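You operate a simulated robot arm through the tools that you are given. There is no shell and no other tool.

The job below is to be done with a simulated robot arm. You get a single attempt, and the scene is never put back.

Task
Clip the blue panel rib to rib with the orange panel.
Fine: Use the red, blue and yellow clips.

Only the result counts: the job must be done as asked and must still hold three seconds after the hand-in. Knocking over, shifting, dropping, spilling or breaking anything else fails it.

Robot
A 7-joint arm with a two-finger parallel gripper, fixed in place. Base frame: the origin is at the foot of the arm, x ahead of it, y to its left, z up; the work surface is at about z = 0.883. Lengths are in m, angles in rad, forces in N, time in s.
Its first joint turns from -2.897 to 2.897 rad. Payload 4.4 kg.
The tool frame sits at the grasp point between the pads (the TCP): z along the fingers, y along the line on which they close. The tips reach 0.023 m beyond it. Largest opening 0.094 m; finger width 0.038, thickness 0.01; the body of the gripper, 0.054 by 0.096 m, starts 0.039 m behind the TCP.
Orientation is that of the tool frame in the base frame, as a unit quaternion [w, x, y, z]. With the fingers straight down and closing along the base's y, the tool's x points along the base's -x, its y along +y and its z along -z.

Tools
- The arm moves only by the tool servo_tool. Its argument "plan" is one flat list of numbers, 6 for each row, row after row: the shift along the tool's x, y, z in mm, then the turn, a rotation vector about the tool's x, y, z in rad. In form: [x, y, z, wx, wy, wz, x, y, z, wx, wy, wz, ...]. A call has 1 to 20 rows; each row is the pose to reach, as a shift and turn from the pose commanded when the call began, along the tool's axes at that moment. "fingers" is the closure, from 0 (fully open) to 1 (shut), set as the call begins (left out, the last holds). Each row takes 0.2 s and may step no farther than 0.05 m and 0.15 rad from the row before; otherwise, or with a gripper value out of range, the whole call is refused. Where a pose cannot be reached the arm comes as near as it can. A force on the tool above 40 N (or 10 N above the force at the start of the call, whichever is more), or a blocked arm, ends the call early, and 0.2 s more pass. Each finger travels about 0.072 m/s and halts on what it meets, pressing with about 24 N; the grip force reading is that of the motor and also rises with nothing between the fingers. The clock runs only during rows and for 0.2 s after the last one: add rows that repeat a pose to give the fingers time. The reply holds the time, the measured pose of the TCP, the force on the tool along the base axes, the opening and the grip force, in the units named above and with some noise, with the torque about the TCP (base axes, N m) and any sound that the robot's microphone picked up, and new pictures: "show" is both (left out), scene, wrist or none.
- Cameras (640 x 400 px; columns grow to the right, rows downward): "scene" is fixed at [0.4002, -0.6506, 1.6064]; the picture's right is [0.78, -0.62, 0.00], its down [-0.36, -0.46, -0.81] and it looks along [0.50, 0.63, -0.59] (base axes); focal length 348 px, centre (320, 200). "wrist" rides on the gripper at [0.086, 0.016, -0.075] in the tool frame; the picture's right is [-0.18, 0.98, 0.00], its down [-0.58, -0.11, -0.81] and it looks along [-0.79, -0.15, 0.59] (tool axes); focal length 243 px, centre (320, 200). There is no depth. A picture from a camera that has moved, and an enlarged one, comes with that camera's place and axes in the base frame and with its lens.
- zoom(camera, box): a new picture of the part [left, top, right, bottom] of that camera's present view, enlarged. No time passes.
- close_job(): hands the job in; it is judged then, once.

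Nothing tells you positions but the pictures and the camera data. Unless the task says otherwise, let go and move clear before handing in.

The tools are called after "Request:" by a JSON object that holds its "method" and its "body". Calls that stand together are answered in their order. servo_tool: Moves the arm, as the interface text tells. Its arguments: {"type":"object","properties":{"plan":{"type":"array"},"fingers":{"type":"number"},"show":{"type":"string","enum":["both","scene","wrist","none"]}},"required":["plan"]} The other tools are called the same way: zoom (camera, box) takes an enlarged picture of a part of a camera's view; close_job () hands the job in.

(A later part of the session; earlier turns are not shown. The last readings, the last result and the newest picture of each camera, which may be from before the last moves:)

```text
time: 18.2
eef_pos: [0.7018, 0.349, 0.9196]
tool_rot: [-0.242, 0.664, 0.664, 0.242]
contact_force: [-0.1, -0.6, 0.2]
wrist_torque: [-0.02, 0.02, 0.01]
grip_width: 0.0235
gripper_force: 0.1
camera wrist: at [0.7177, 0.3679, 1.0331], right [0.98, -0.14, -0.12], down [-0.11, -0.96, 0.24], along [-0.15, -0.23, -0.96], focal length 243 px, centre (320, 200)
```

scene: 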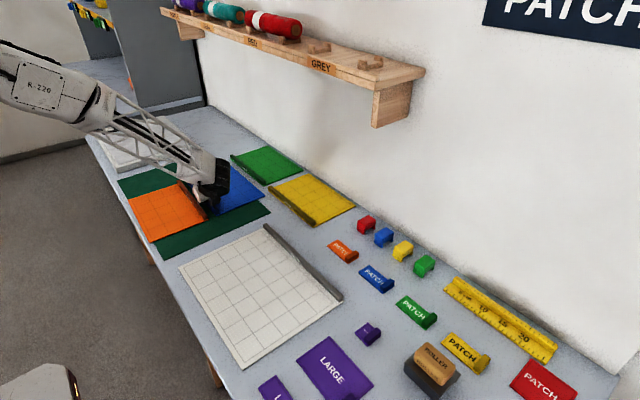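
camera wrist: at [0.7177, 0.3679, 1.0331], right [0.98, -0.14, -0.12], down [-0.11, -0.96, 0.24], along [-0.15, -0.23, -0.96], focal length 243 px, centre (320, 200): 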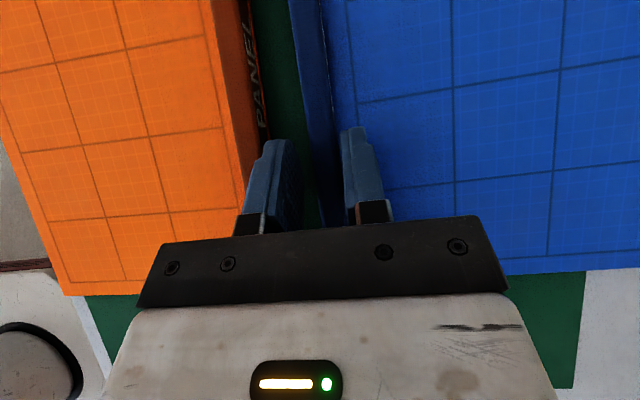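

Released cleanly. I'll lift straight up, then return to vertical over the middle of the two ribs to inspect the alignment.

Request:
{"method": "servo_tool", "body": {"plan": [17.2, 0, -20.4, 0, 0, 0, 34.4, 0, -40.8, 0, 0, 0, 51.5, 0, -61.2, 0, 0, 0, 58, -3, -55.6, 0, -0.1, 0, 65, -6, -50, 0, -0.2, 0, 71.6, -9, -44.3, 0, -0.3, 0, 78, -12, -38.7, 0, -0.4, 0, 85, -15, -33, 0, -0.5, 0, 91.5, -18, -27.5, 0, -0.6, 0, 98.1, -20, -21.9, 0, -0.7, 0, 98.1, -20, -21.9, 0, -0.7, 0], "fingers": 0.75, "show": "both"}}

Request:
{"method": "zoom", "body": {"camera": "scene", "box": [150, 150, 270, 230]}}

```text
time: 20.6
eef_pos: [0.6817, 0.4119, 0.999]
tool_rot: [0.001, 0.706, 0.708, 0.0]
contact_force: [0.1, -0.7, -0.4]
wrist_torque: [0.0, 0.03, 0.01]
grip_width: 0.0234
gripper_force: 0.0
camera wrist: at [0.6977, 0.498, 1.0749], right [0.98, -0.18, 0.0], down [-0.11, -0.58, 0.81], along [-0.15, -0.79, -0.59], focal length 243 px, centre (320, 200)
```

scene: 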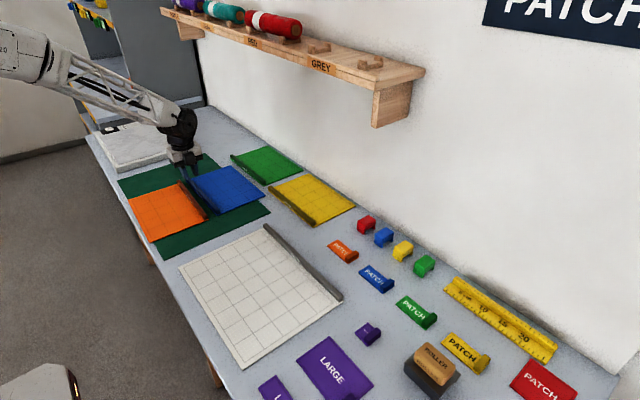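
wrist: 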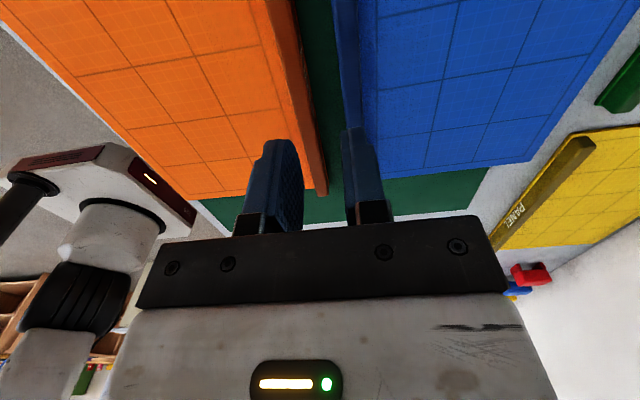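

```text
5.00 times, centred on (210, 190) of scene
camera zoom: at [0.4002, -0.6506, 1.6064], right [0.78, -0.62, 0.0], down [-0.36, -0.46, -0.81], along [0.5, 0.63, -0.59], focal length 1742 px, centre (870, 250)
```

zoom: 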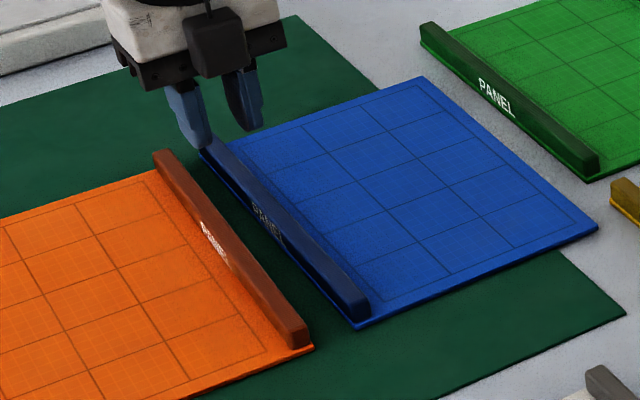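

The panels are parallel with about a 27 mm gap. I'll zoom hard on the near and far corners to measure the y offset.

Request:
{"method": "zoom", "body": {"camera": "scene", "box": [192, 200, 232, 225]}}

Request:
{"method": "zoom", "body": {"camera": "scene", "box": [170, 170, 210, 195]}}

Request:
{"method": "zoom", "body": {"camera": "wrist", "box": [170, 100, 500, 240]}}

```text
16.00 times, centred on (212, 212) of scene
camera zoom: at [0.4002, -0.6506, 1.6064], right [0.78, -0.62, 0.0], down [-0.36, -0.46, -0.81], along [0.5, 0.63, -0.59], focal length 5573 px, centre (2048, 0)
```

zoom: 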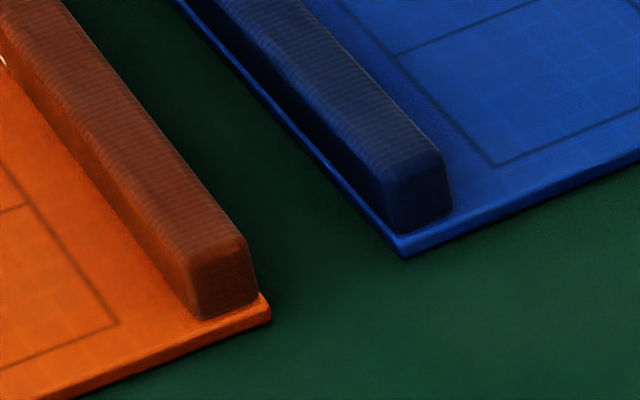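

```text
16.00 times, centred on (190, 182) of scene
camera zoom: at [0.4002, -0.6506, 1.6064], right [0.78, -0.62, 0.0], down [-0.36, -0.46, -0.81], along [0.5, 0.63, -0.59], focal length 5573 px, centre (2400, 480)
```

zoom: 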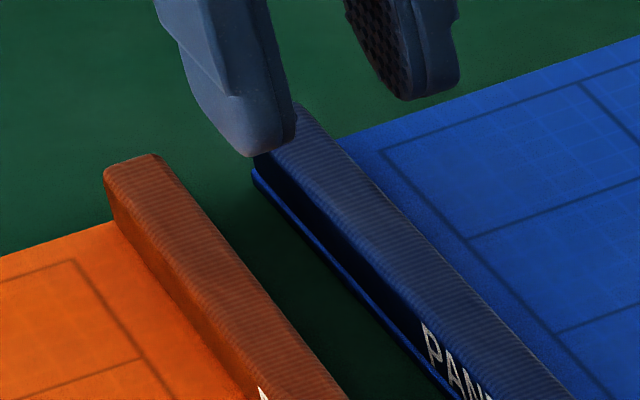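

```text
1.94 times, centred on (335, 170) of wrist
camera zoom: at [0.6977, 0.498, 1.0749], right [0.98, -0.18, 0.0], down [-0.11, -0.58, 0.81], along [-0.15, -0.79, -0.59], focal length 470 px, centre (291, 258)
```

zoom: 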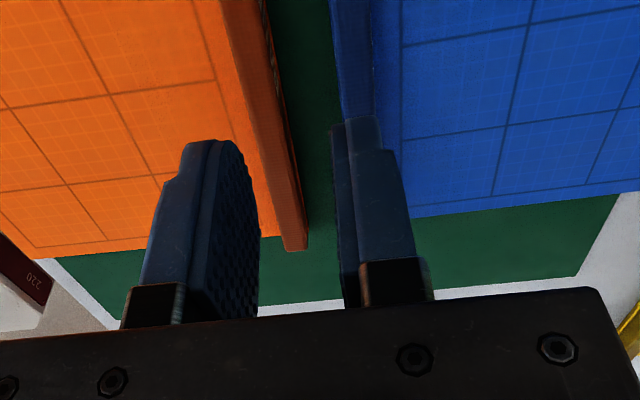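

Blue is about 1.8 mm too far in +y. I'll grip its rib at the middle, straight down, lift slightly, correct y and bring it closer to orange.

Request:
{"method": "servo_tool", "body": {"plan": [-2, 20.3, 0, 0, 0, 0, -2, 20.3, 25, 0, 0, 0, -2, 20.3, 50, 0, 0, 0, -2, 20.3, 70, 0, 0, 0, -2, 20.3, 77, 0, 0, 0, -2, 20.3, 80.5, 0, 0, 0, -2, 20.3, 80.5, 0, 0, 0], "fingers": 0.75, "show": "both"}}

Request:
{"method": "zoom", "body": {"camera": "scene", "box": [170, 160, 240, 220]}}

```text
time: 22.2
eef_pos: [0.7035, 0.4084, 0.9186]
tool_rot: [-0.001, 0.707, 0.707, 0.0]
contact_force: [0.3, 0.3, -0.1]
wrist_torque: [-0.03, 0.02, 0.0]
grip_width: 0.0232
gripper_force: 0.0
camera wrist: at [0.7188, 0.496, 0.9941], right [0.98, -0.18, 0.0], down [-0.11, -0.58, 0.81], along [-0.15, -0.79, -0.59], focal length 243 px, centre (320, 200)
```

scene: 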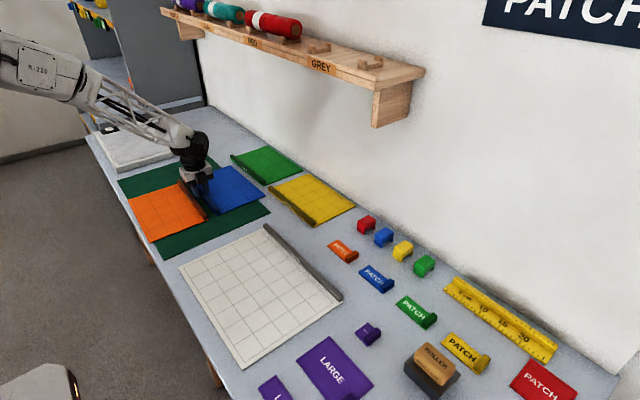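
wrist: 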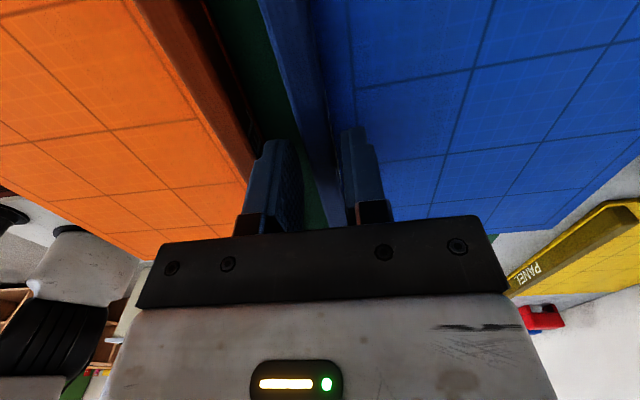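

```text
6.67 times, centred on (205, 190) of scene
camera zoom: at [0.4002, -0.6506, 1.6064], right [0.78, -0.62, 0.0], down [-0.36, -0.46, -0.81], along [0.5, 0.63, -0.59], focal length 2322 px, centre (1087, 267)
```

zoom: 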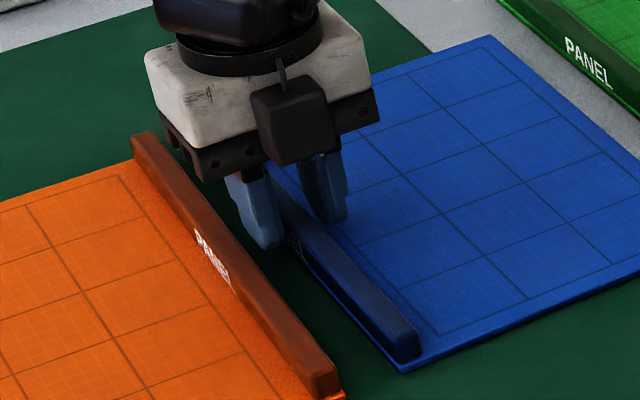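

Straddling the blue rib with clearance. I'll close to grip it.

Request:
{"method": "servo_tool", "body": {"plan": [0, 0, 0, 0, 0, 0, 0, 0, 0, 0, 0, 0, 0, 0, -3, 0, 0, 0, -1.8, -12, -3, 0, 0, 0, -1.8, -12, -3, 0, 0, 0], "fingers": 1.0, "show": "scene"}}

Request:
{"method": "zoom", "body": {"camera": "scene", "box": [192, 200, 232, 225]}}

```text
time: 23.4
eef_pos: [0.6905, 0.4069, 0.9225]
tool_rot: [0.0, 0.707, 0.707, 0.0]
contact_force: [-0.4, 0.7, -0.6]
wrist_torque: [0.02, 0.04, -0.03]
grip_width: 0.0136
gripper_force: 23.5
```

scene: 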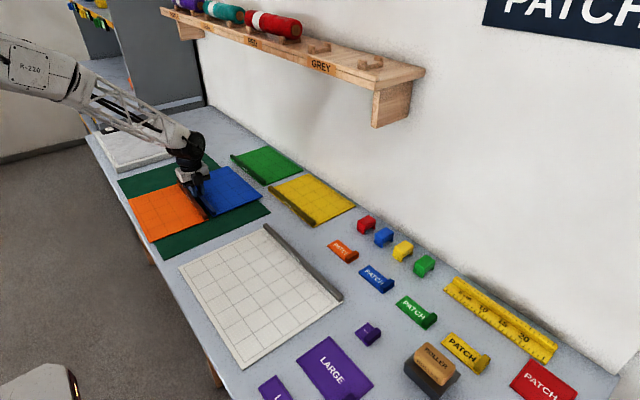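

```text
16.00 times, centred on (212, 212) of scene
camera zoom: at [0.4002, -0.6506, 1.6064], right [0.78, -0.62, 0.0], down [-0.36, -0.46, -0.81], along [0.5, 0.63, -0.59], focal length 5573 px, centre (2048, 0)
```

zoom: 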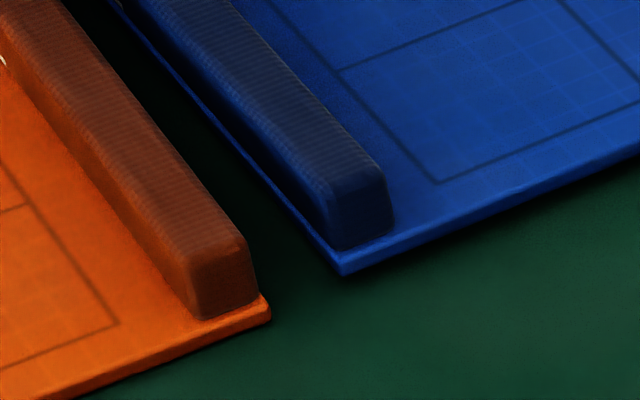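

Now I'll lower the panel back to the mat while holding it, then re-measure.

Request:
{"method": "servo_tool", "body": {"plan": [0, 0, 2, 0, 0, 0, 0, 0, 3.5, 0, 0, 0, 0, 0, 3.5, 0, 0, 0], "fingers": 1.0, "show": "none"}}

Request:
{"method": "zoom", "body": {"camera": "scene", "box": [192, 200, 232, 225]}}

Request:
{"method": "zoom", "body": {"camera": "scene", "box": [165, 165, 245, 225]}}

```text
time: 24.2
eef_pos: [0.691, 0.4069, 0.9192]
tool_rot: [0.0, 0.707, 0.707, 0.0]
contact_force: [-0.8, -1.2, 4.8]
wrist_torque: [-0.12, -0.03, 0.0]
grip_width: 0.0136
gripper_force: 24.3
```

```text
16.00 times, centred on (212, 212) of scene
camera zoom: at [0.4002, -0.6506, 1.6064], right [0.78, -0.62, 0.0], down [-0.36, -0.46, -0.81], along [0.5, 0.63, -0.59], focal length 5573 px, centre (2048, 0)
```

zoom: 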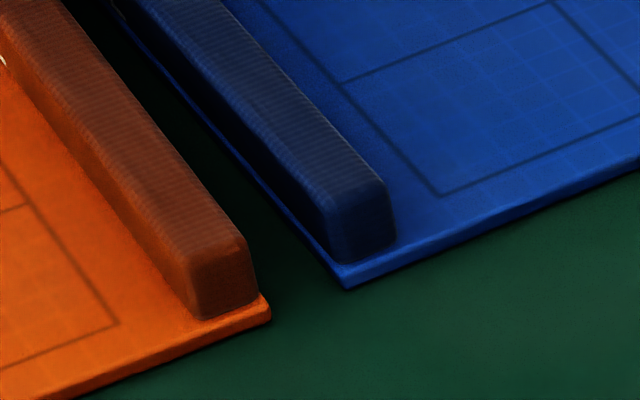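

```text
6.67 times, centred on (205, 195) of scene
camera zoom: at [0.4002, -0.6506, 1.6064], right [0.78, -0.62, 0.0], down [-0.36, -0.46, -0.81], along [0.5, 0.63, -0.59], focal length 2322 px, centre (1087, 233)
```

zoom: 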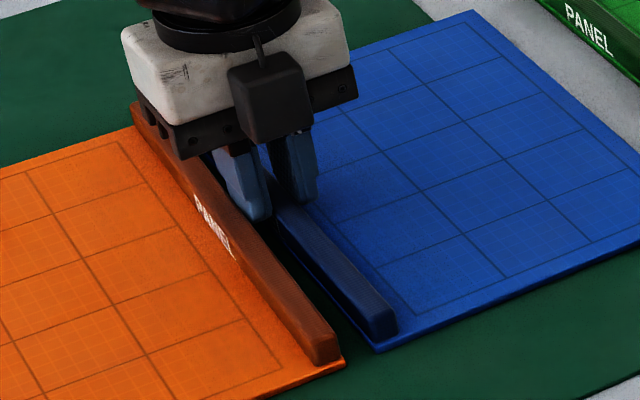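

The y offset is now about 0.1 mm and the gap about 16 mm. I'll release with a small opening, rise and re-centre over the joint line (x≈0.667) with a wider opening.

Request:
{"method": "servo_tool", "body": {"plan": [0, 0, -1, 0, 0, 0, 0, 0, -1, 0, 0, 0, 0, 0, -10, 0, 0, 0, 0, 0, -30, 0, 0, 0, 0, 0, -50, 0, 0, 0, 0, -23.5, -50, 0, 0, 0, 0, -23.5, -50, 0, 0, 0], "fingers": 0.77, "show": "none"}}

Request:
{"method": "servo_tool", "body": {"plan": [0, 0, 0, 0, 0, 0, 0, 0, 0, 0, 0, 0, 0, 0, 0, 0, 0, 0], "fingers": 0.25, "show": "both"}}

Request:
{"method": "zoom", "body": {"camera": "scene", "box": [165, 165, 245, 225]}}

Request:
{"method": "zoom", "body": {"camera": "wrist", "box": [170, 80, 490, 260]}}

```text
time: 25.8
eef_pos: [0.666, 0.408, 0.9675]
tool_rot: [-0.001, 0.707, 0.707, 0.0]
contact_force: [-0.3, -0.2, 0.0]
wrist_torque: [0.02, 0.01, -0.02]
grip_width: 0.0217
gripper_force: 0.0
```

```text
time: 26.6
eef_pos: [0.666, 0.4067, 0.9673]
tool_rot: [0.001, 0.707, 0.707, 0.001]
contact_force: [0.7, -0.4, -0.9]
wrist_torque: [-0.01, 0.02, -0.01]
grip_width: 0.0706
gripper_force: 0.1
camera wrist: at [0.6819, 0.494, 1.0428], right [0.98, -0.18, 0.0], down [-0.11, -0.58, 0.81], along [-0.15, -0.79, -0.59], focal length 243 px, centre (320, 200)
```

scene: 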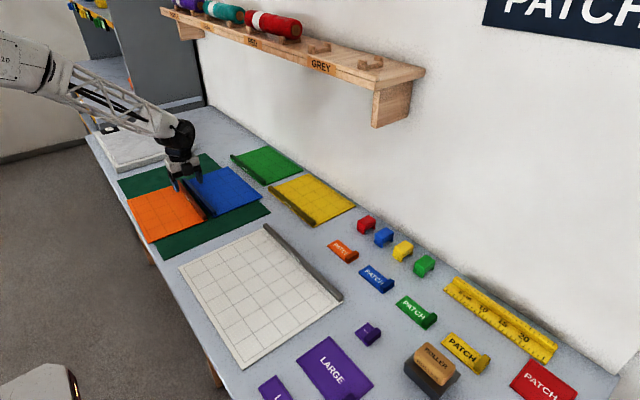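
wrist: 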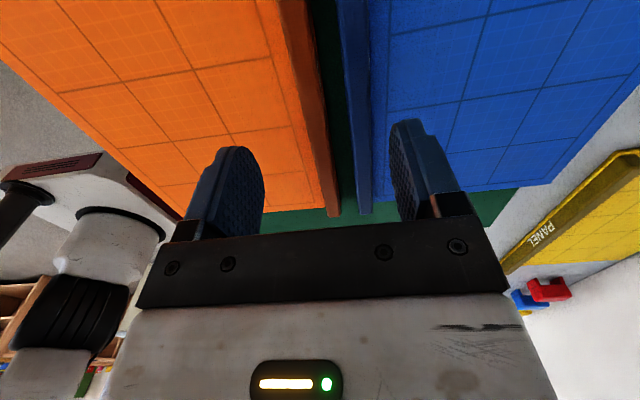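

```text
6.67 times, centred on (205, 195) of scene
camera zoom: at [0.4002, -0.6506, 1.6064], right [0.78, -0.62, 0.0], down [-0.36, -0.46, -0.81], along [0.5, 0.63, -0.59], focal length 2322 px, centre (1087, 233)
```

zoom: 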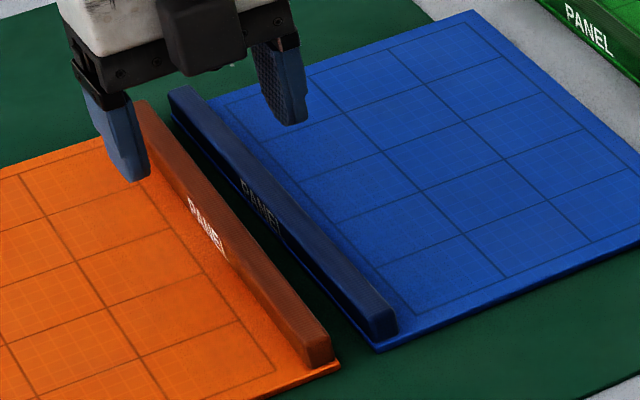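

```text
2.00 times, centred on (330, 170) of wrist
camera zoom: at [0.6819, 0.494, 1.0428], right [0.98, -0.18, 0.0], down [-0.11, -0.58, 0.81], along [-0.15, -0.79, -0.59], focal length 485 px, centre (300, 260)
```

zoom: 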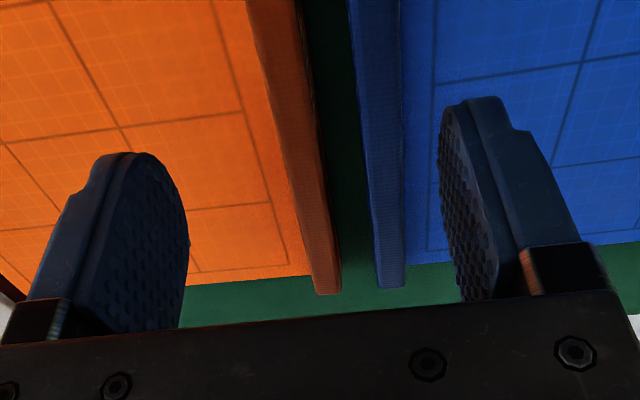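

The orange corner may have shifted a little when the finger opened. Let me check that closely.

Request:
{"method": "zoom", "body": {"camera": "scene", "box": [192, 200, 232, 225]}}

Request:
{"method": "zoom", "body": {"camera": "scene", "box": [170, 170, 210, 195]}}

Request:
{"method": "zoom", "body": {"camera": "scene", "box": [120, 200, 184, 250]}}

```text
16.00 times, centred on (212, 212) of scene
camera zoom: at [0.4002, -0.6506, 1.6064], right [0.78, -0.62, 0.0], down [-0.36, -0.46, -0.81], along [0.5, 0.63, -0.59], focal length 5573 px, centre (2048, 0)
```

zoom: 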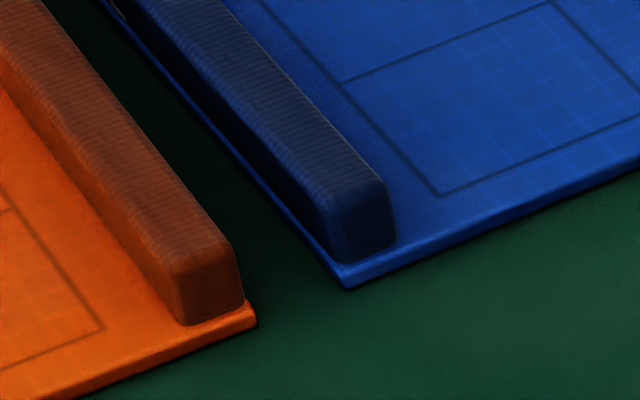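

```text
16.00 times, centred on (190, 182) of scene
camera zoom: at [0.4002, -0.6506, 1.6064], right [0.78, -0.62, 0.0], down [-0.36, -0.46, -0.81], along [0.5, 0.63, -0.59], focal length 5573 px, centre (2400, 480)
```

zoom: 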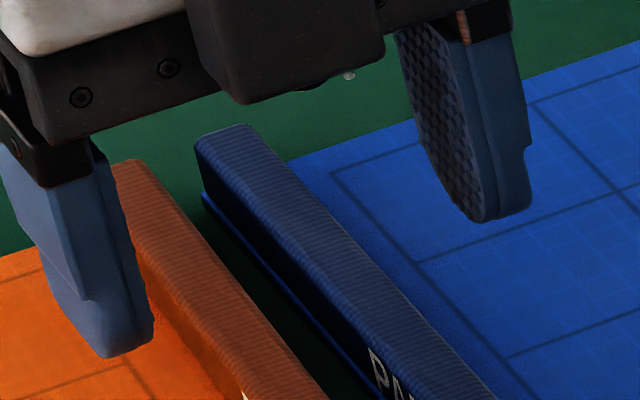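

```text
8.00 times, centred on (152, 225) of scene
camera zoom: at [0.4002, -0.6506, 1.6064], right [0.78, -0.62, 0.0], down [-0.36, -0.46, -0.81], along [0.5, 0.63, -0.59], focal length 2786 px, centre (1664, 0)
```

zoom: 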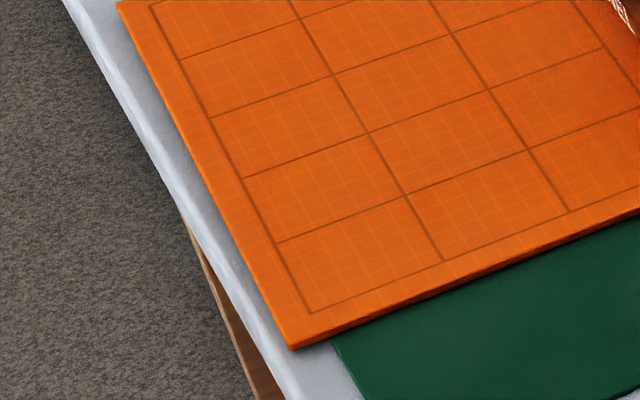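

Orange shifted about 3 mm in −x when the finger opened, still parallel with the same y. The symmetric squeeze will bring both ribs together around the original joint line. I'll lower, straddling both ribs.

Request:
{"method": "servo_tool", "body": {"plan": [0, 0, 0, 0, 0, 0, 0, 0, 15, 0, 0, 0, 0, 0, 30, 0, 0, 0, 0, 0, 42, 0, 0, 0, 0, 0, 48, 0, 0, 0, 0, 0, 48, 0, 0, 0], "fingers": 0.1, "show": "both"}}

Request:
{"method": "zoom", "body": {"camera": "scene", "box": [165, 165, 245, 225]}}

```text
time: 28.0
eef_pos: [0.6668, 0.4068, 0.9182]
tool_rot: [0.0, 0.707, 0.707, 0.0]
contact_force: [0.5, 0.1, 0.6]
wrist_torque: [-0.03, 0.02, 0.0]
grip_width: 0.0848
gripper_force: 0.1
camera wrist: at [0.6828, 0.4936, 0.9947], right [0.98, -0.18, 0.0], down [-0.11, -0.58, 0.81], along [-0.15, -0.79, -0.59], focal length 243 px, centre (320, 200)
```

scene: 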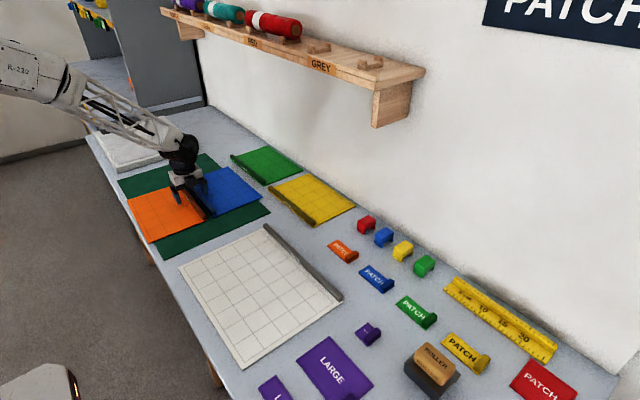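
wrist: 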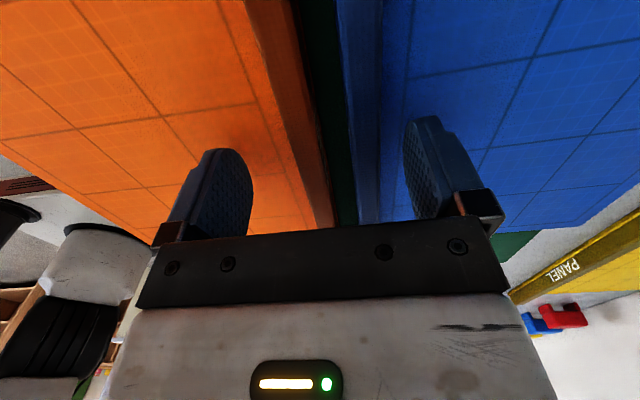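

```text
6.67 times, centred on (205, 195) of scene
camera zoom: at [0.4002, -0.6506, 1.6064], right [0.78, -0.62, 0.0], down [-0.36, -0.46, -0.81], along [0.5, 0.63, -0.59], focal length 2322 px, centre (1087, 233)
```

zoom: 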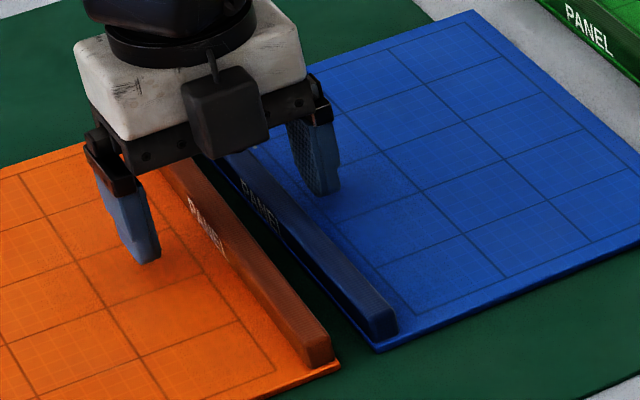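

Both ribs are between the fingers and no contact is felt. I'll squeeze them together, closing in stages.

Request:
{"method": "servo_tool", "body": {"plan": [0, 0, 0, 0, 0, 0, 0, 0, 0, 0, 0, 0, 0, 0, 0, 0, 0, 0], "fingers": 0.55, "show": "none"}}

Request:
{"method": "servo_tool", "body": {"plan": [0, 0, 0, 0, 0, 0, 0, 0, 0, 0, 0, 0, 0, 0, 0, 0, 0, 0, 0, 0, 0, 0, 0, 0], "fingers": 1.0, "show": "both"}}

Request:
{"method": "zoom", "body": {"camera": "scene", "box": [165, 165, 245, 225]}}

Request:
{"method": "zoom", "body": {"camera": "scene", "box": [192, 200, 232, 225]}}

```text
time: 28.8
eef_pos: [0.667, 0.4062, 0.9193]
tool_rot: [0.0, 0.708, 0.706, 0.0]
contact_force: [-0.2, -0.2, -1.0]
wrist_torque: [-0.01, 0.01, 0.04]
grip_width: 0.0424
gripper_force: 0.0
```

```text
time: 29.8
eef_pos: [0.6667, 0.4064, 0.9198]
tool_rot: [0.0, 0.706, 0.708, 0.001]
contact_force: [-0.9, 0.2, 9.0]
wrist_torque: [-0.01, 0.01, -0.46]
grip_width: 0.0278
gripper_force: 24.1
camera wrist: at [0.6828, 0.4936, 0.9952], right [0.98, -0.18, 0.0], down [-0.11, -0.58, 0.81], along [-0.15, -0.79, -0.59], focal length 243 px, centre (320, 200)
```

scene: 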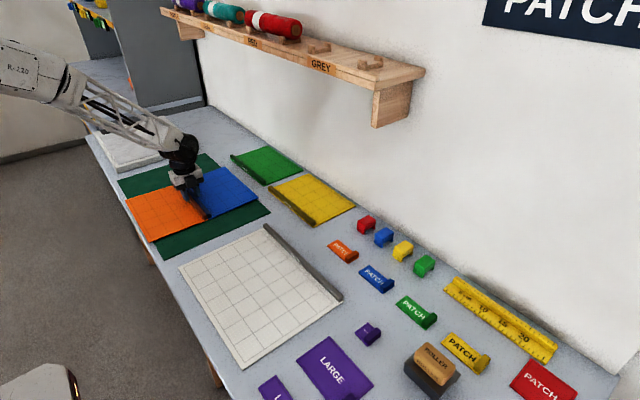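
wrist: 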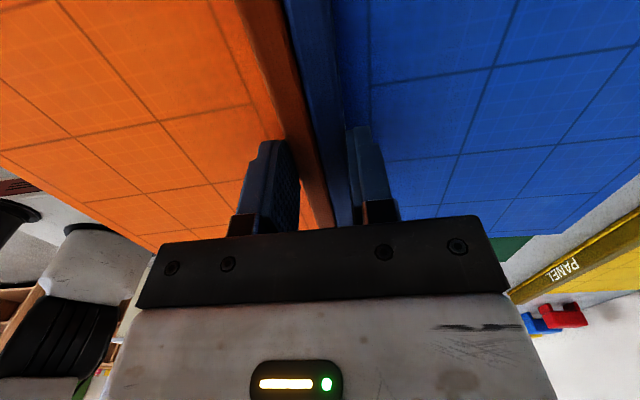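

```text
6.67 times, centred on (205, 195) of scene
camera zoom: at [0.4002, -0.6506, 1.6064], right [0.78, -0.62, 0.0], down [-0.36, -0.46, -0.81], along [0.5, 0.63, -0.59], focal length 2322 px, centre (1087, 233)
```

zoom: 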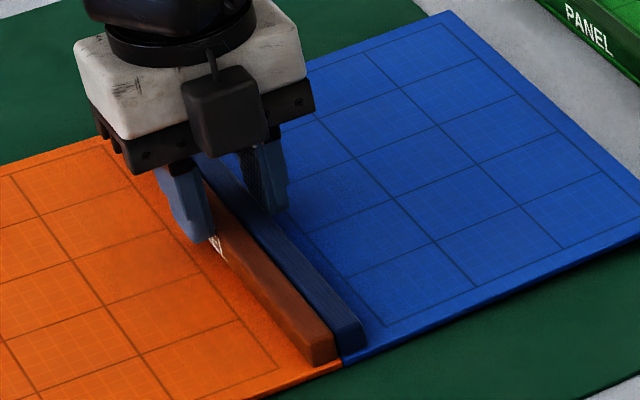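

```text
16.00 times, centred on (212, 212) of scene
camera zoom: at [0.4002, -0.6506, 1.6064], right [0.78, -0.62, 0.0], down [-0.36, -0.46, -0.81], along [0.5, 0.63, -0.59], focal length 5573 px, centre (2048, 0)
```

zoom: 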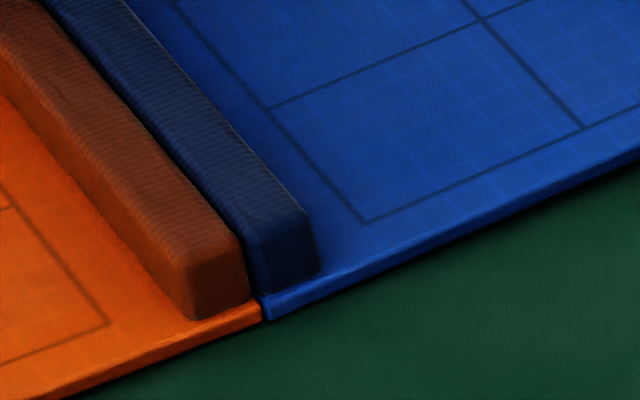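

The ribs are tight together (27.8 mm total) and the near edges are flush. I'll release and rise, then check that nothing moved.

Request:
{"method": "servo_tool", "body": {"plan": [0, 0, 0, 0, 0, 0, 0, 0, 0, 0, 0, 0, 0, 0, -25, 0, 0, 0, 0, 0, -60, 0, 0, 0, 0, 0, -100, 0, 0, 0, 0, 0, -140, 0, 0, 0, 0, 0, -180, 0, 0, 0, 0, 0, -180, 0, 0, 0], "fingers": 0.45, "show": "both"}}

Request:
{"method": "zoom", "body": {"camera": "scene", "box": [165, 165, 245, 225]}}

Request:
{"method": "zoom", "body": {"camera": "wrist", "box": [170, 80, 490, 260]}}

```text
time: 31.6
eef_pos: [0.6678, 0.4033, 1.1005]
tool_rot: [0.0, 0.707, 0.707, 0.0]
contact_force: [1.0, -0.2, -0.2]
wrist_torque: [-0.01, -0.01, -0.01]
grip_width: 0.0518
gripper_force: 0.1
camera wrist: at [0.6824, 0.4921, 1.1762], right [0.98, -0.18, 0.0], down [-0.11, -0.58, 0.81], along [-0.15, -0.79, -0.59], focal length 243 px, centre (320, 200)
```

scene: 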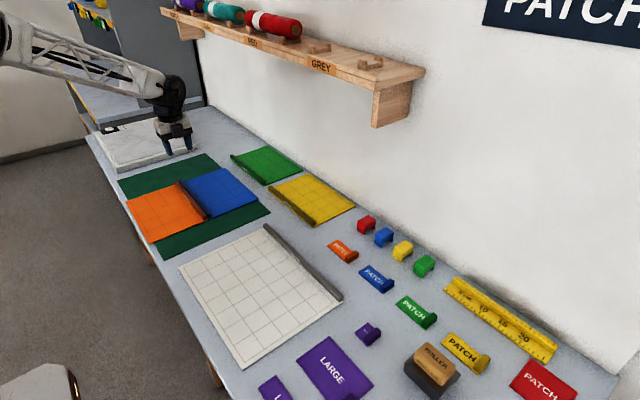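
wrist: 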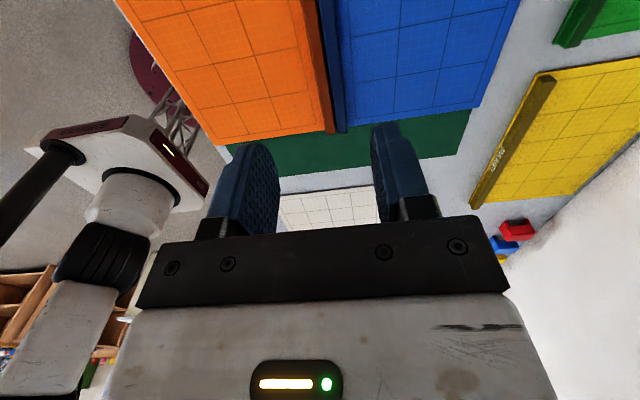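

```text
6.67 times, centred on (205, 195) of scene
camera zoom: at [0.4002, -0.6506, 1.6064], right [0.78, -0.62, 0.0], down [-0.36, -0.46, -0.81], along [0.5, 0.63, -0.59], focal length 2322 px, centre (1087, 233)
```

zoom: 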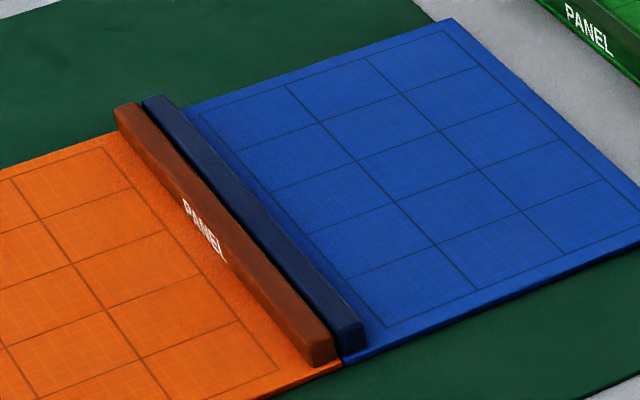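

```text
2.00 times, centred on (330, 170) of wrist
camera zoom: at [0.6824, 0.4921, 1.1762], right [0.98, -0.18, 0.0], down [-0.11, -0.58, 0.81], along [-0.15, -0.79, -0.59], focal length 485 px, centre (300, 260)
```

zoom: 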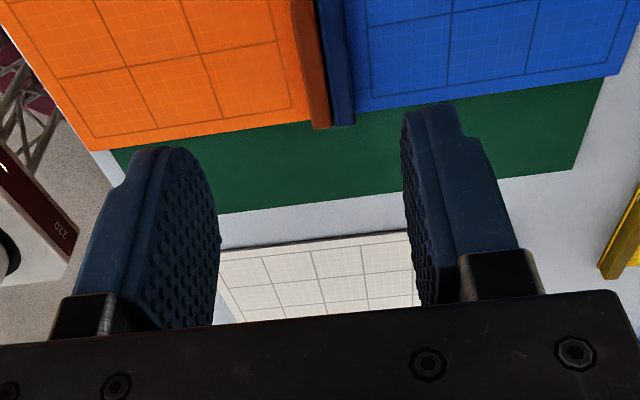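

The joint holds with both panels aligned. Before fetching clips I need to know the shelf geometry above them, and look at the clips in detail.

Request:
{"method": "zoom", "body": {"camera": "scene", "box": [300, 20, 460, 140]}}

Request:
{"method": "zoom", "body": {"camera": "scene", "box": [350, 210, 390, 235]}}

Request:
{"method": "zoom", "body": {"camera": "scene", "box": [370, 222, 420, 262]}}

```text
3.33 times, centred on (380, 80) of scene
camera zoom: at [0.4002, -0.6506, 1.6064], right [0.78, -0.62, 0.0], down [-0.36, -0.46, -0.81], along [0.5, 0.63, -0.59], focal length 1161 px, centre (120, 600)
```

zoom: 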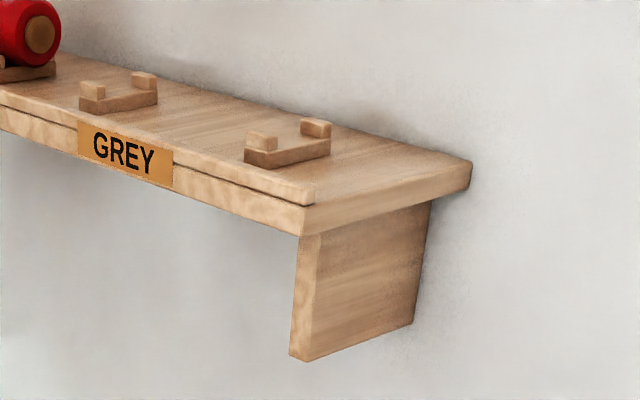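

```text
16.00 times, centred on (370, 222) of scene
camera zoom: at [0.4002, -0.6506, 1.6064], right [0.78, -0.62, 0.0], down [-0.36, -0.46, -0.81], along [0.5, 0.63, -0.59], focal length 5573 px, centre (-480, -160)
```

zoom: 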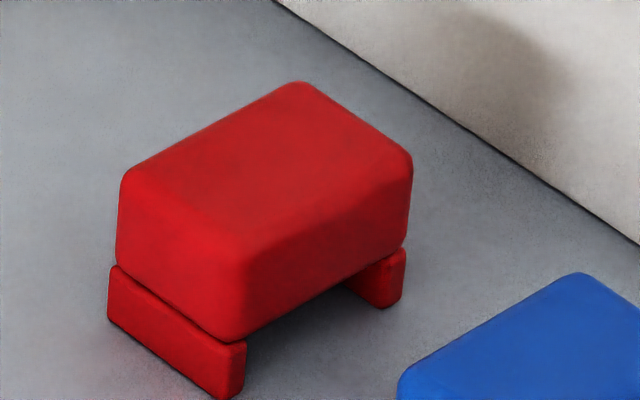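

```text
10.00 times, centred on (395, 242) of scene
camera zoom: at [0.4002, -0.6506, 1.6064], right [0.78, -0.62, 0.0], down [-0.36, -0.46, -0.81], along [0.5, 0.63, -0.59], focal length 3483 px, centre (-430, -220)
```

zoom: 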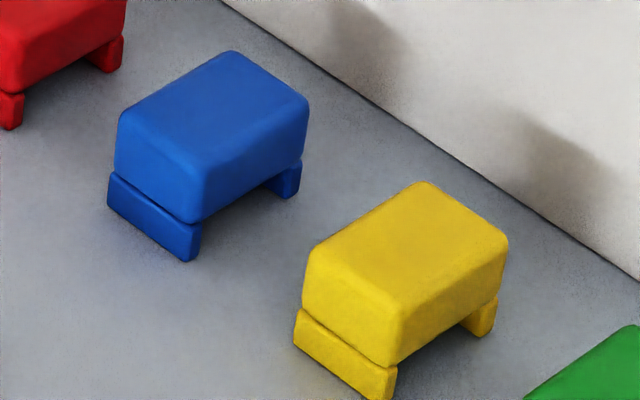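

The clips are ~20 mm blocks with two thin 12 mm legs running along y, so I'll grip them across y. The bracket's lower end is at z≈1.255 above the red clip, so I'll stay low there. First I'll turn the tool back to its starting yaw while moving in front of the clips.

Request:
{"method": "servo_tool", "body": {"plan": [-40, 21, 3, 0, 0, -0.13, -80, 42, 6, 0, 0, -0.26, -120, 63, 9, 0, 0, -0.39, -160, 85, 12, 0, 0, -0.52, -200, 106, 16, 0, 0, -0.65, -240, 127, 20, 0, 0, -0.78, -280, 148, 24, 0, 0, -0.91, -320, 169, 28, 0, 0, -1.04, -360, 190, 32, 0, 0, -1.17, -400, 212, 36, 0, 0, -1.3, -440, 233, 40, 0, 0, -1.43, -480, 252, 45, 0, 0, -1.57, -488, 252, 50, 0, 0, -1.5708, -488, 252, 50, 0, 0, -1.5708], "fingers": 0.3, "show": "both"}}

```text
time: 34.6
eef_pos: [0.9197, -0.0827, 1.0481]
tool_rot: [0.0, -0.001, 1.0, 0.0]
contact_force: [0.3, 0.2, 0.5]
wrist_torque: [0.03, 0.01, -0.01]
grip_width: 0.0658
gripper_force: 0.0
camera wrist: at [0.8324, -0.0652, 1.1246], right [0.18, 0.98, 0.0], down [0.58, -0.11, 0.81], along [0.79, -0.15, -0.59], focal length 243 px, centre (320, 200)
```

scene: 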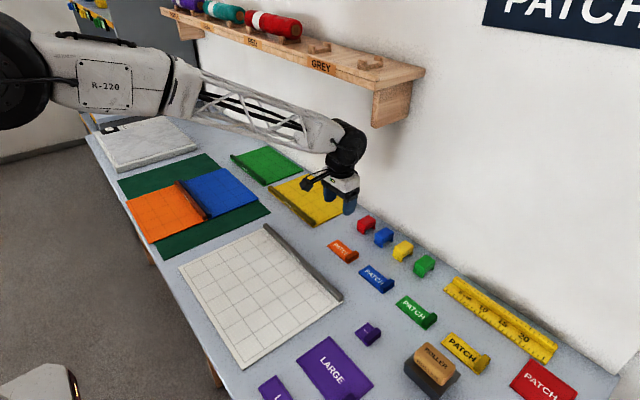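
wrist: 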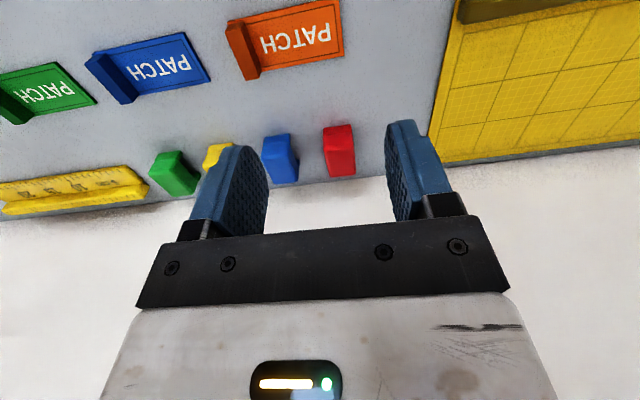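

The arm reaches here easily. I'll zoom in on the clips from the wrist to get exact positions.

Request:
{"method": "zoom", "body": {"camera": "wrist", "box": [250, 100, 390, 190]}}

Request:
{"method": "zoom", "body": {"camera": "wrist", "box": [130, 110, 390, 220]}}

```text
4.44 times, centred on (320, 145) of wrist
camera zoom: at [0.8324, -0.0652, 1.1246], right [0.18, 0.98, 0.0], down [0.58, -0.11, 0.81], along [0.79, -0.15, -0.59], focal length 1078 px, centre (320, 444)
```

zoom: 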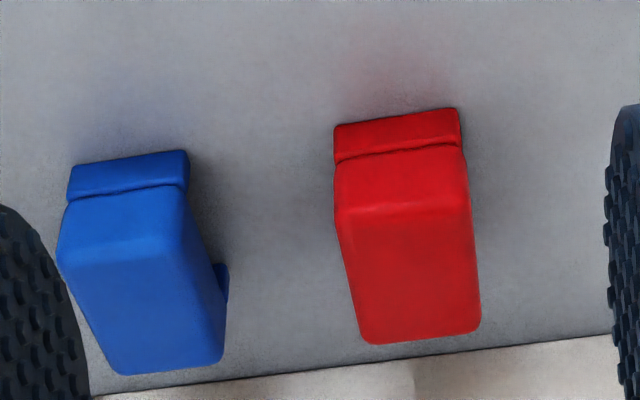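

```text
2.46 times, centred on (260, 165) of wrist
camera zoom: at [0.8324, -0.0652, 1.1246], right [0.18, 0.98, 0.0], down [0.58, -0.11, 0.81], along [0.79, -0.15, -0.59], focal length 597 px, centre (468, 286)
```

zoom: 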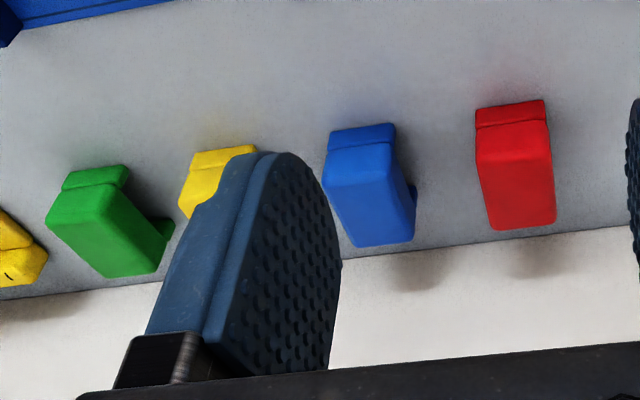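

Red clip centre is about (1.039, −0.078), and the blue clip is 75 mm further in −y. I'll tilt the tool 0.35 rad outward and come in front of and above the red clip at a modest height.

Request:
{"method": "servo_tool", "body": {"plan": [-20, 1, 16, 0, -0.09, 0, -40, 2, 32, 0, -0.18, 0, -60, 4, 47, 0, -0.27, 0, -80, 5, 63, 0, -0.35, 0, -80, 5, 63, 0, -0.35, 0], "fingers": 0.47, "show": "both"}}

Request:
{"method": "zoom", "body": {"camera": "wrist", "box": [180, 60, 460, 240]}}

```text
time: 35.8
eef_pos: [0.999, -0.0761, 0.9863]
tool_rot: [0.175, 0.0, 0.985, 0.0]
contact_force: [-0.4, 0.3, 0.6]
wrist_torque: [-0.01, 0.0, 0.01]
grip_width: 0.0499
gripper_force: 0.1
camera wrist: at [0.8917, -0.0588, 1.0282], right [0.17, 0.98, 0.06], down [0.27, -0.11, 0.96], along [0.95, -0.15, -0.28], focal length 243 px, centre (320, 200)
```

scene: 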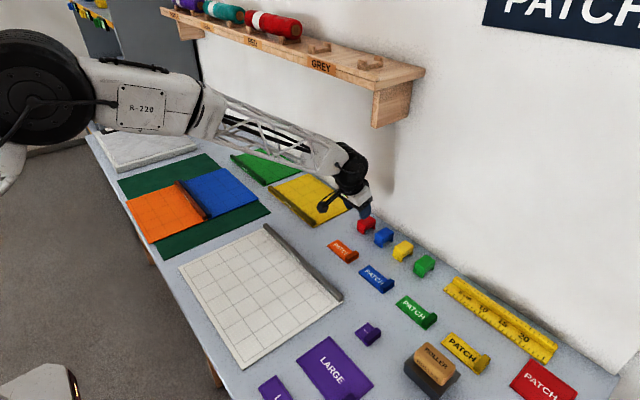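
wrist: 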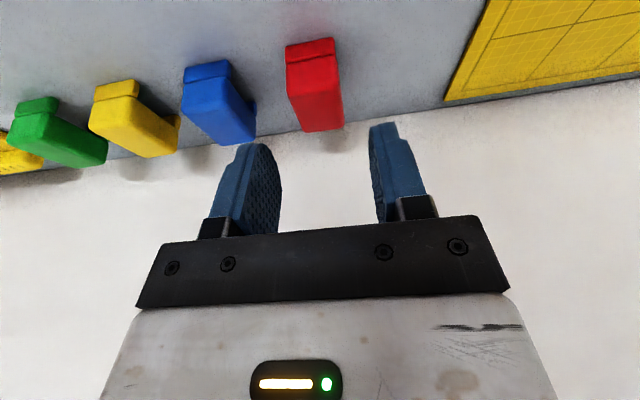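

```text
2.22 times, centred on (320, 150) of wrist
camera zoom: at [0.8917, -0.0588, 1.0282], right [0.17, 0.98, 0.06], down [0.27, -0.11, 0.96], along [0.95, -0.15, -0.28], focal length 539 px, centre (320, 311)
```

zoom: 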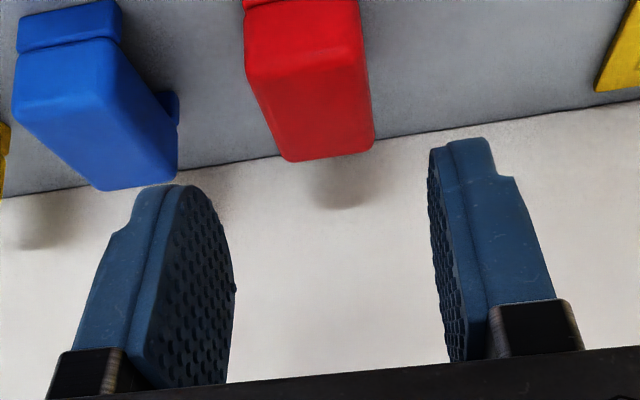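

Consistent estimate. Now I'll move directly above the red clip, with the fingertips still above its top.

Request:
{"method": "servo_tool", "body": {"plan": [-9, 0, 14, 0, 0, 0, -18, -1, 28, 0, 0, 0, -26.6, -1, 42.3, 0, 0, 0, -26.6, -1, 42.3, 0, 0, 0], "fingers": 0.47, "show": "both"}}

Request:
{"method": "zoom", "body": {"camera": "wrist", "box": [180, 0, 460, 180]}}

Request:
{"method": "zoom", "body": {"camera": "scene", "box": [310, 160, 430, 260]}}

```text
time: 36.8
eef_pos: [1.0401, -0.0781, 0.9564]
tool_rot: [0.174, 0.0, 0.985, 0.0]
contact_force: [-0.1, -0.5, -0.4]
wrist_torque: [0.02, 0.01, 0.0]
grip_width: 0.0496
gripper_force: 0.0
camera wrist: at [0.9319, -0.0611, 0.9981], right [0.17, 0.98, 0.06], down [0.27, -0.11, 0.96], along [0.95, -0.15, -0.28], focal length 243 px, centre (320, 200)
```

scene: 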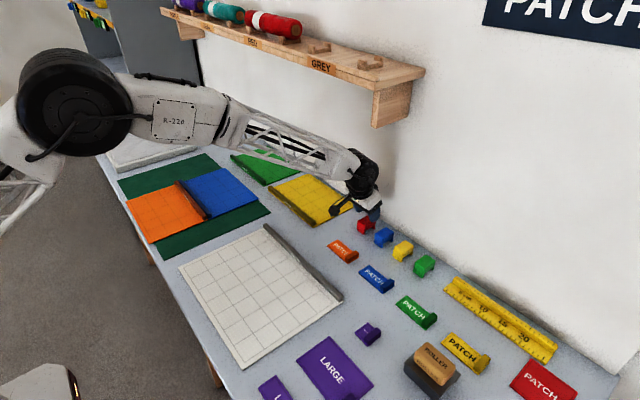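
wrist: 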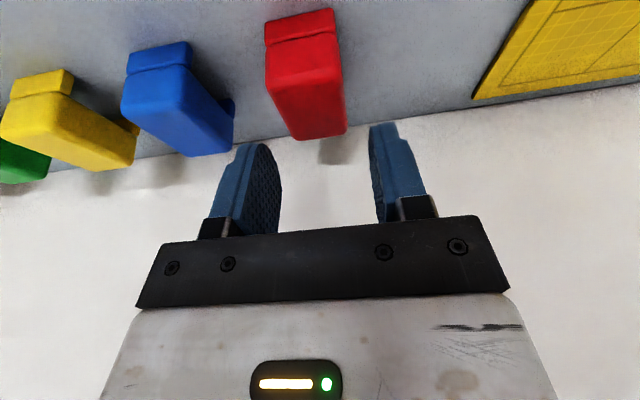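

```text
2.22 times, centred on (320, 90) of wrist
camera zoom: at [0.9319, -0.0611, 0.9981], right [0.17, 0.98, 0.06], down [0.27, -0.11, 0.96], along [0.95, -0.15, -0.28], focal length 539 px, centre (320, 444)
```

zoom: 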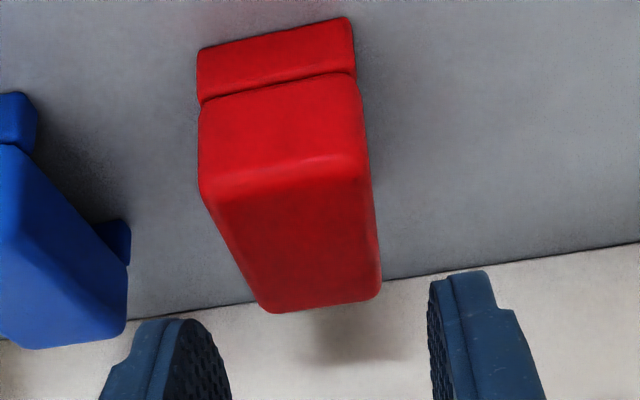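

```text
4.00 times, centred on (370, 210) of scene
camera zoom: at [0.4002, -0.6506, 1.6064], right [0.78, -0.62, 0.0], down [-0.36, -0.46, -0.81], along [0.5, 0.63, -0.59], focal length 1393 px, centre (120, 160)
```

zoom: 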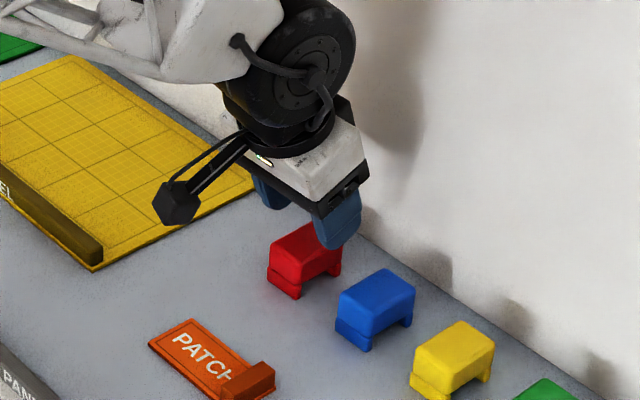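

Centred over the red clip. I'll descend to grip height, tips about 14 mm above the table so the fingers hold only the block, then close.

Request:
{"method": "servo_tool", "body": {"plan": [4.1, 0, 11.3, 0, 0, 0, 8.2, 0, 22.5, 0, 0, 0, 12.3, 0, 33.8, 0, 0, 0, 12.3, 0, 33.8, 0, 0, 0], "fingers": 0.47, "show": "wrist"}}

Request:
{"method": "zoom", "body": {"camera": "scene", "box": [330, 180, 410, 240]}}

```text
time: 37.8
eef_pos: [1.0394, -0.0773, 0.9215]
tool_rot: [0.173, 0.0, 0.985, 0.0]
contact_force: [-0.1, -0.2, -0.6]
wrist_torque: [-0.01, -0.03, -0.01]
grip_width: 0.0497
gripper_force: 0.1
camera wrist: at [0.9323, -0.0602, 0.9623], right [0.17, 0.98, 0.06], down [0.27, -0.11, 0.96], along [0.95, -0.15, -0.28], focal length 243 px, centre (320, 200)
```

wrist: 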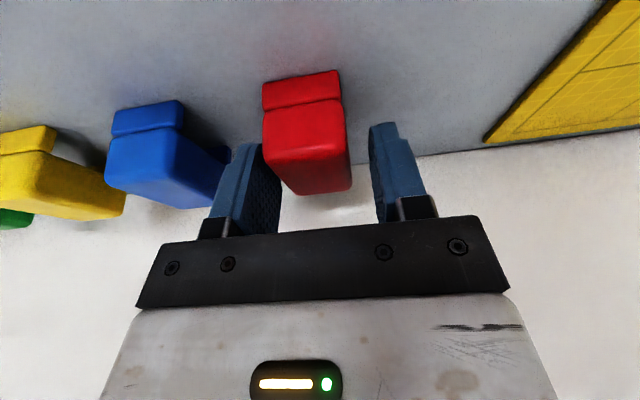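

```text
6.67 times, centred on (370, 210) of scene
camera zoom: at [0.4002, -0.6506, 1.6064], right [0.78, -0.62, 0.0], down [-0.36, -0.46, -0.81], along [0.5, 0.63, -0.59], focal length 2322 px, centre (-13, 133)
```

zoom: 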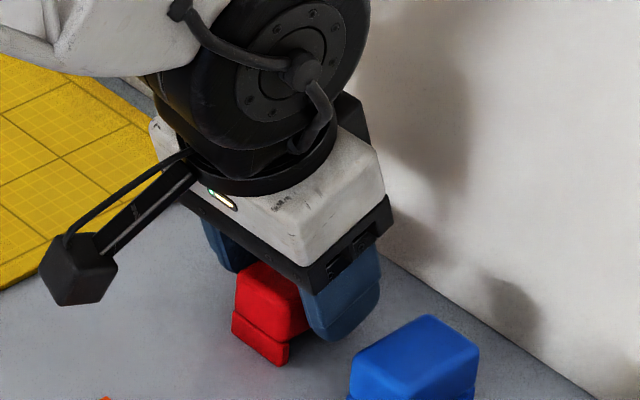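

Positioned around the block. Closing the fingers on the red clip.

Request:
{"method": "servo_tool", "body": {"plan": [0, 0, 0, 0, 0, 0, 0, 0, 0, 0, 0, 0, 0, 0, 0, 0, 0, 0, 0, 0, 0, 0, 0, 0], "fingers": 1.0, "show": "wrist"}}

Request:
{"method": "zoom", "body": {"camera": "scene", "box": [330, 190, 410, 240]}}

```text
time: 38.8
eef_pos: [1.0389, -0.0764, 0.9201]
tool_rot: [0.173, 0.0, 0.985, 0.001]
contact_force: [-0.9, -0.4, 0.7]
wrist_torque: [0.0, -0.01, 0.02]
grip_width: 0.0341
gripper_force: 23.8
camera wrist: at [0.9323, -0.0602, 0.9625], right [0.17, 0.98, 0.06], down [0.27, -0.11, 0.96], along [0.95, -0.15, -0.28], focal length 243 px, centre (320, 200)
```

wrist: 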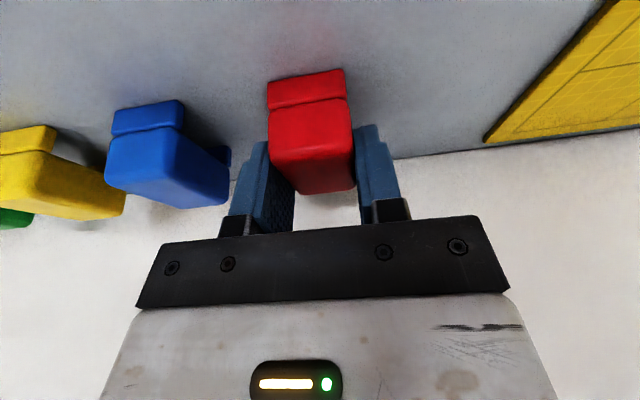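

```text
8.00 times, centred on (370, 215) of scene
camera zoom: at [0.4002, -0.6506, 1.6064], right [0.78, -0.62, 0.0], down [-0.36, -0.46, -0.81], along [0.5, 0.63, -0.59], focal length 2786 px, centre (-80, 80)
```

zoom: 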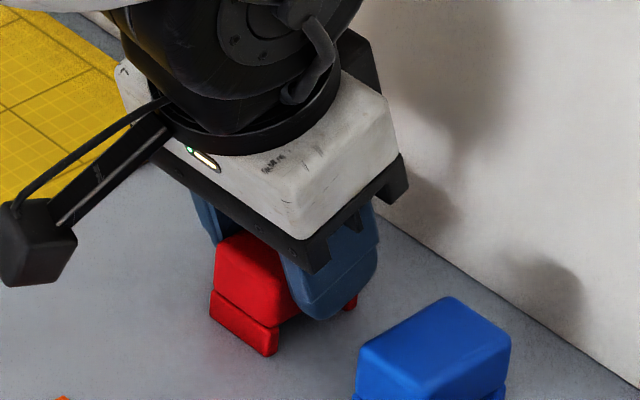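

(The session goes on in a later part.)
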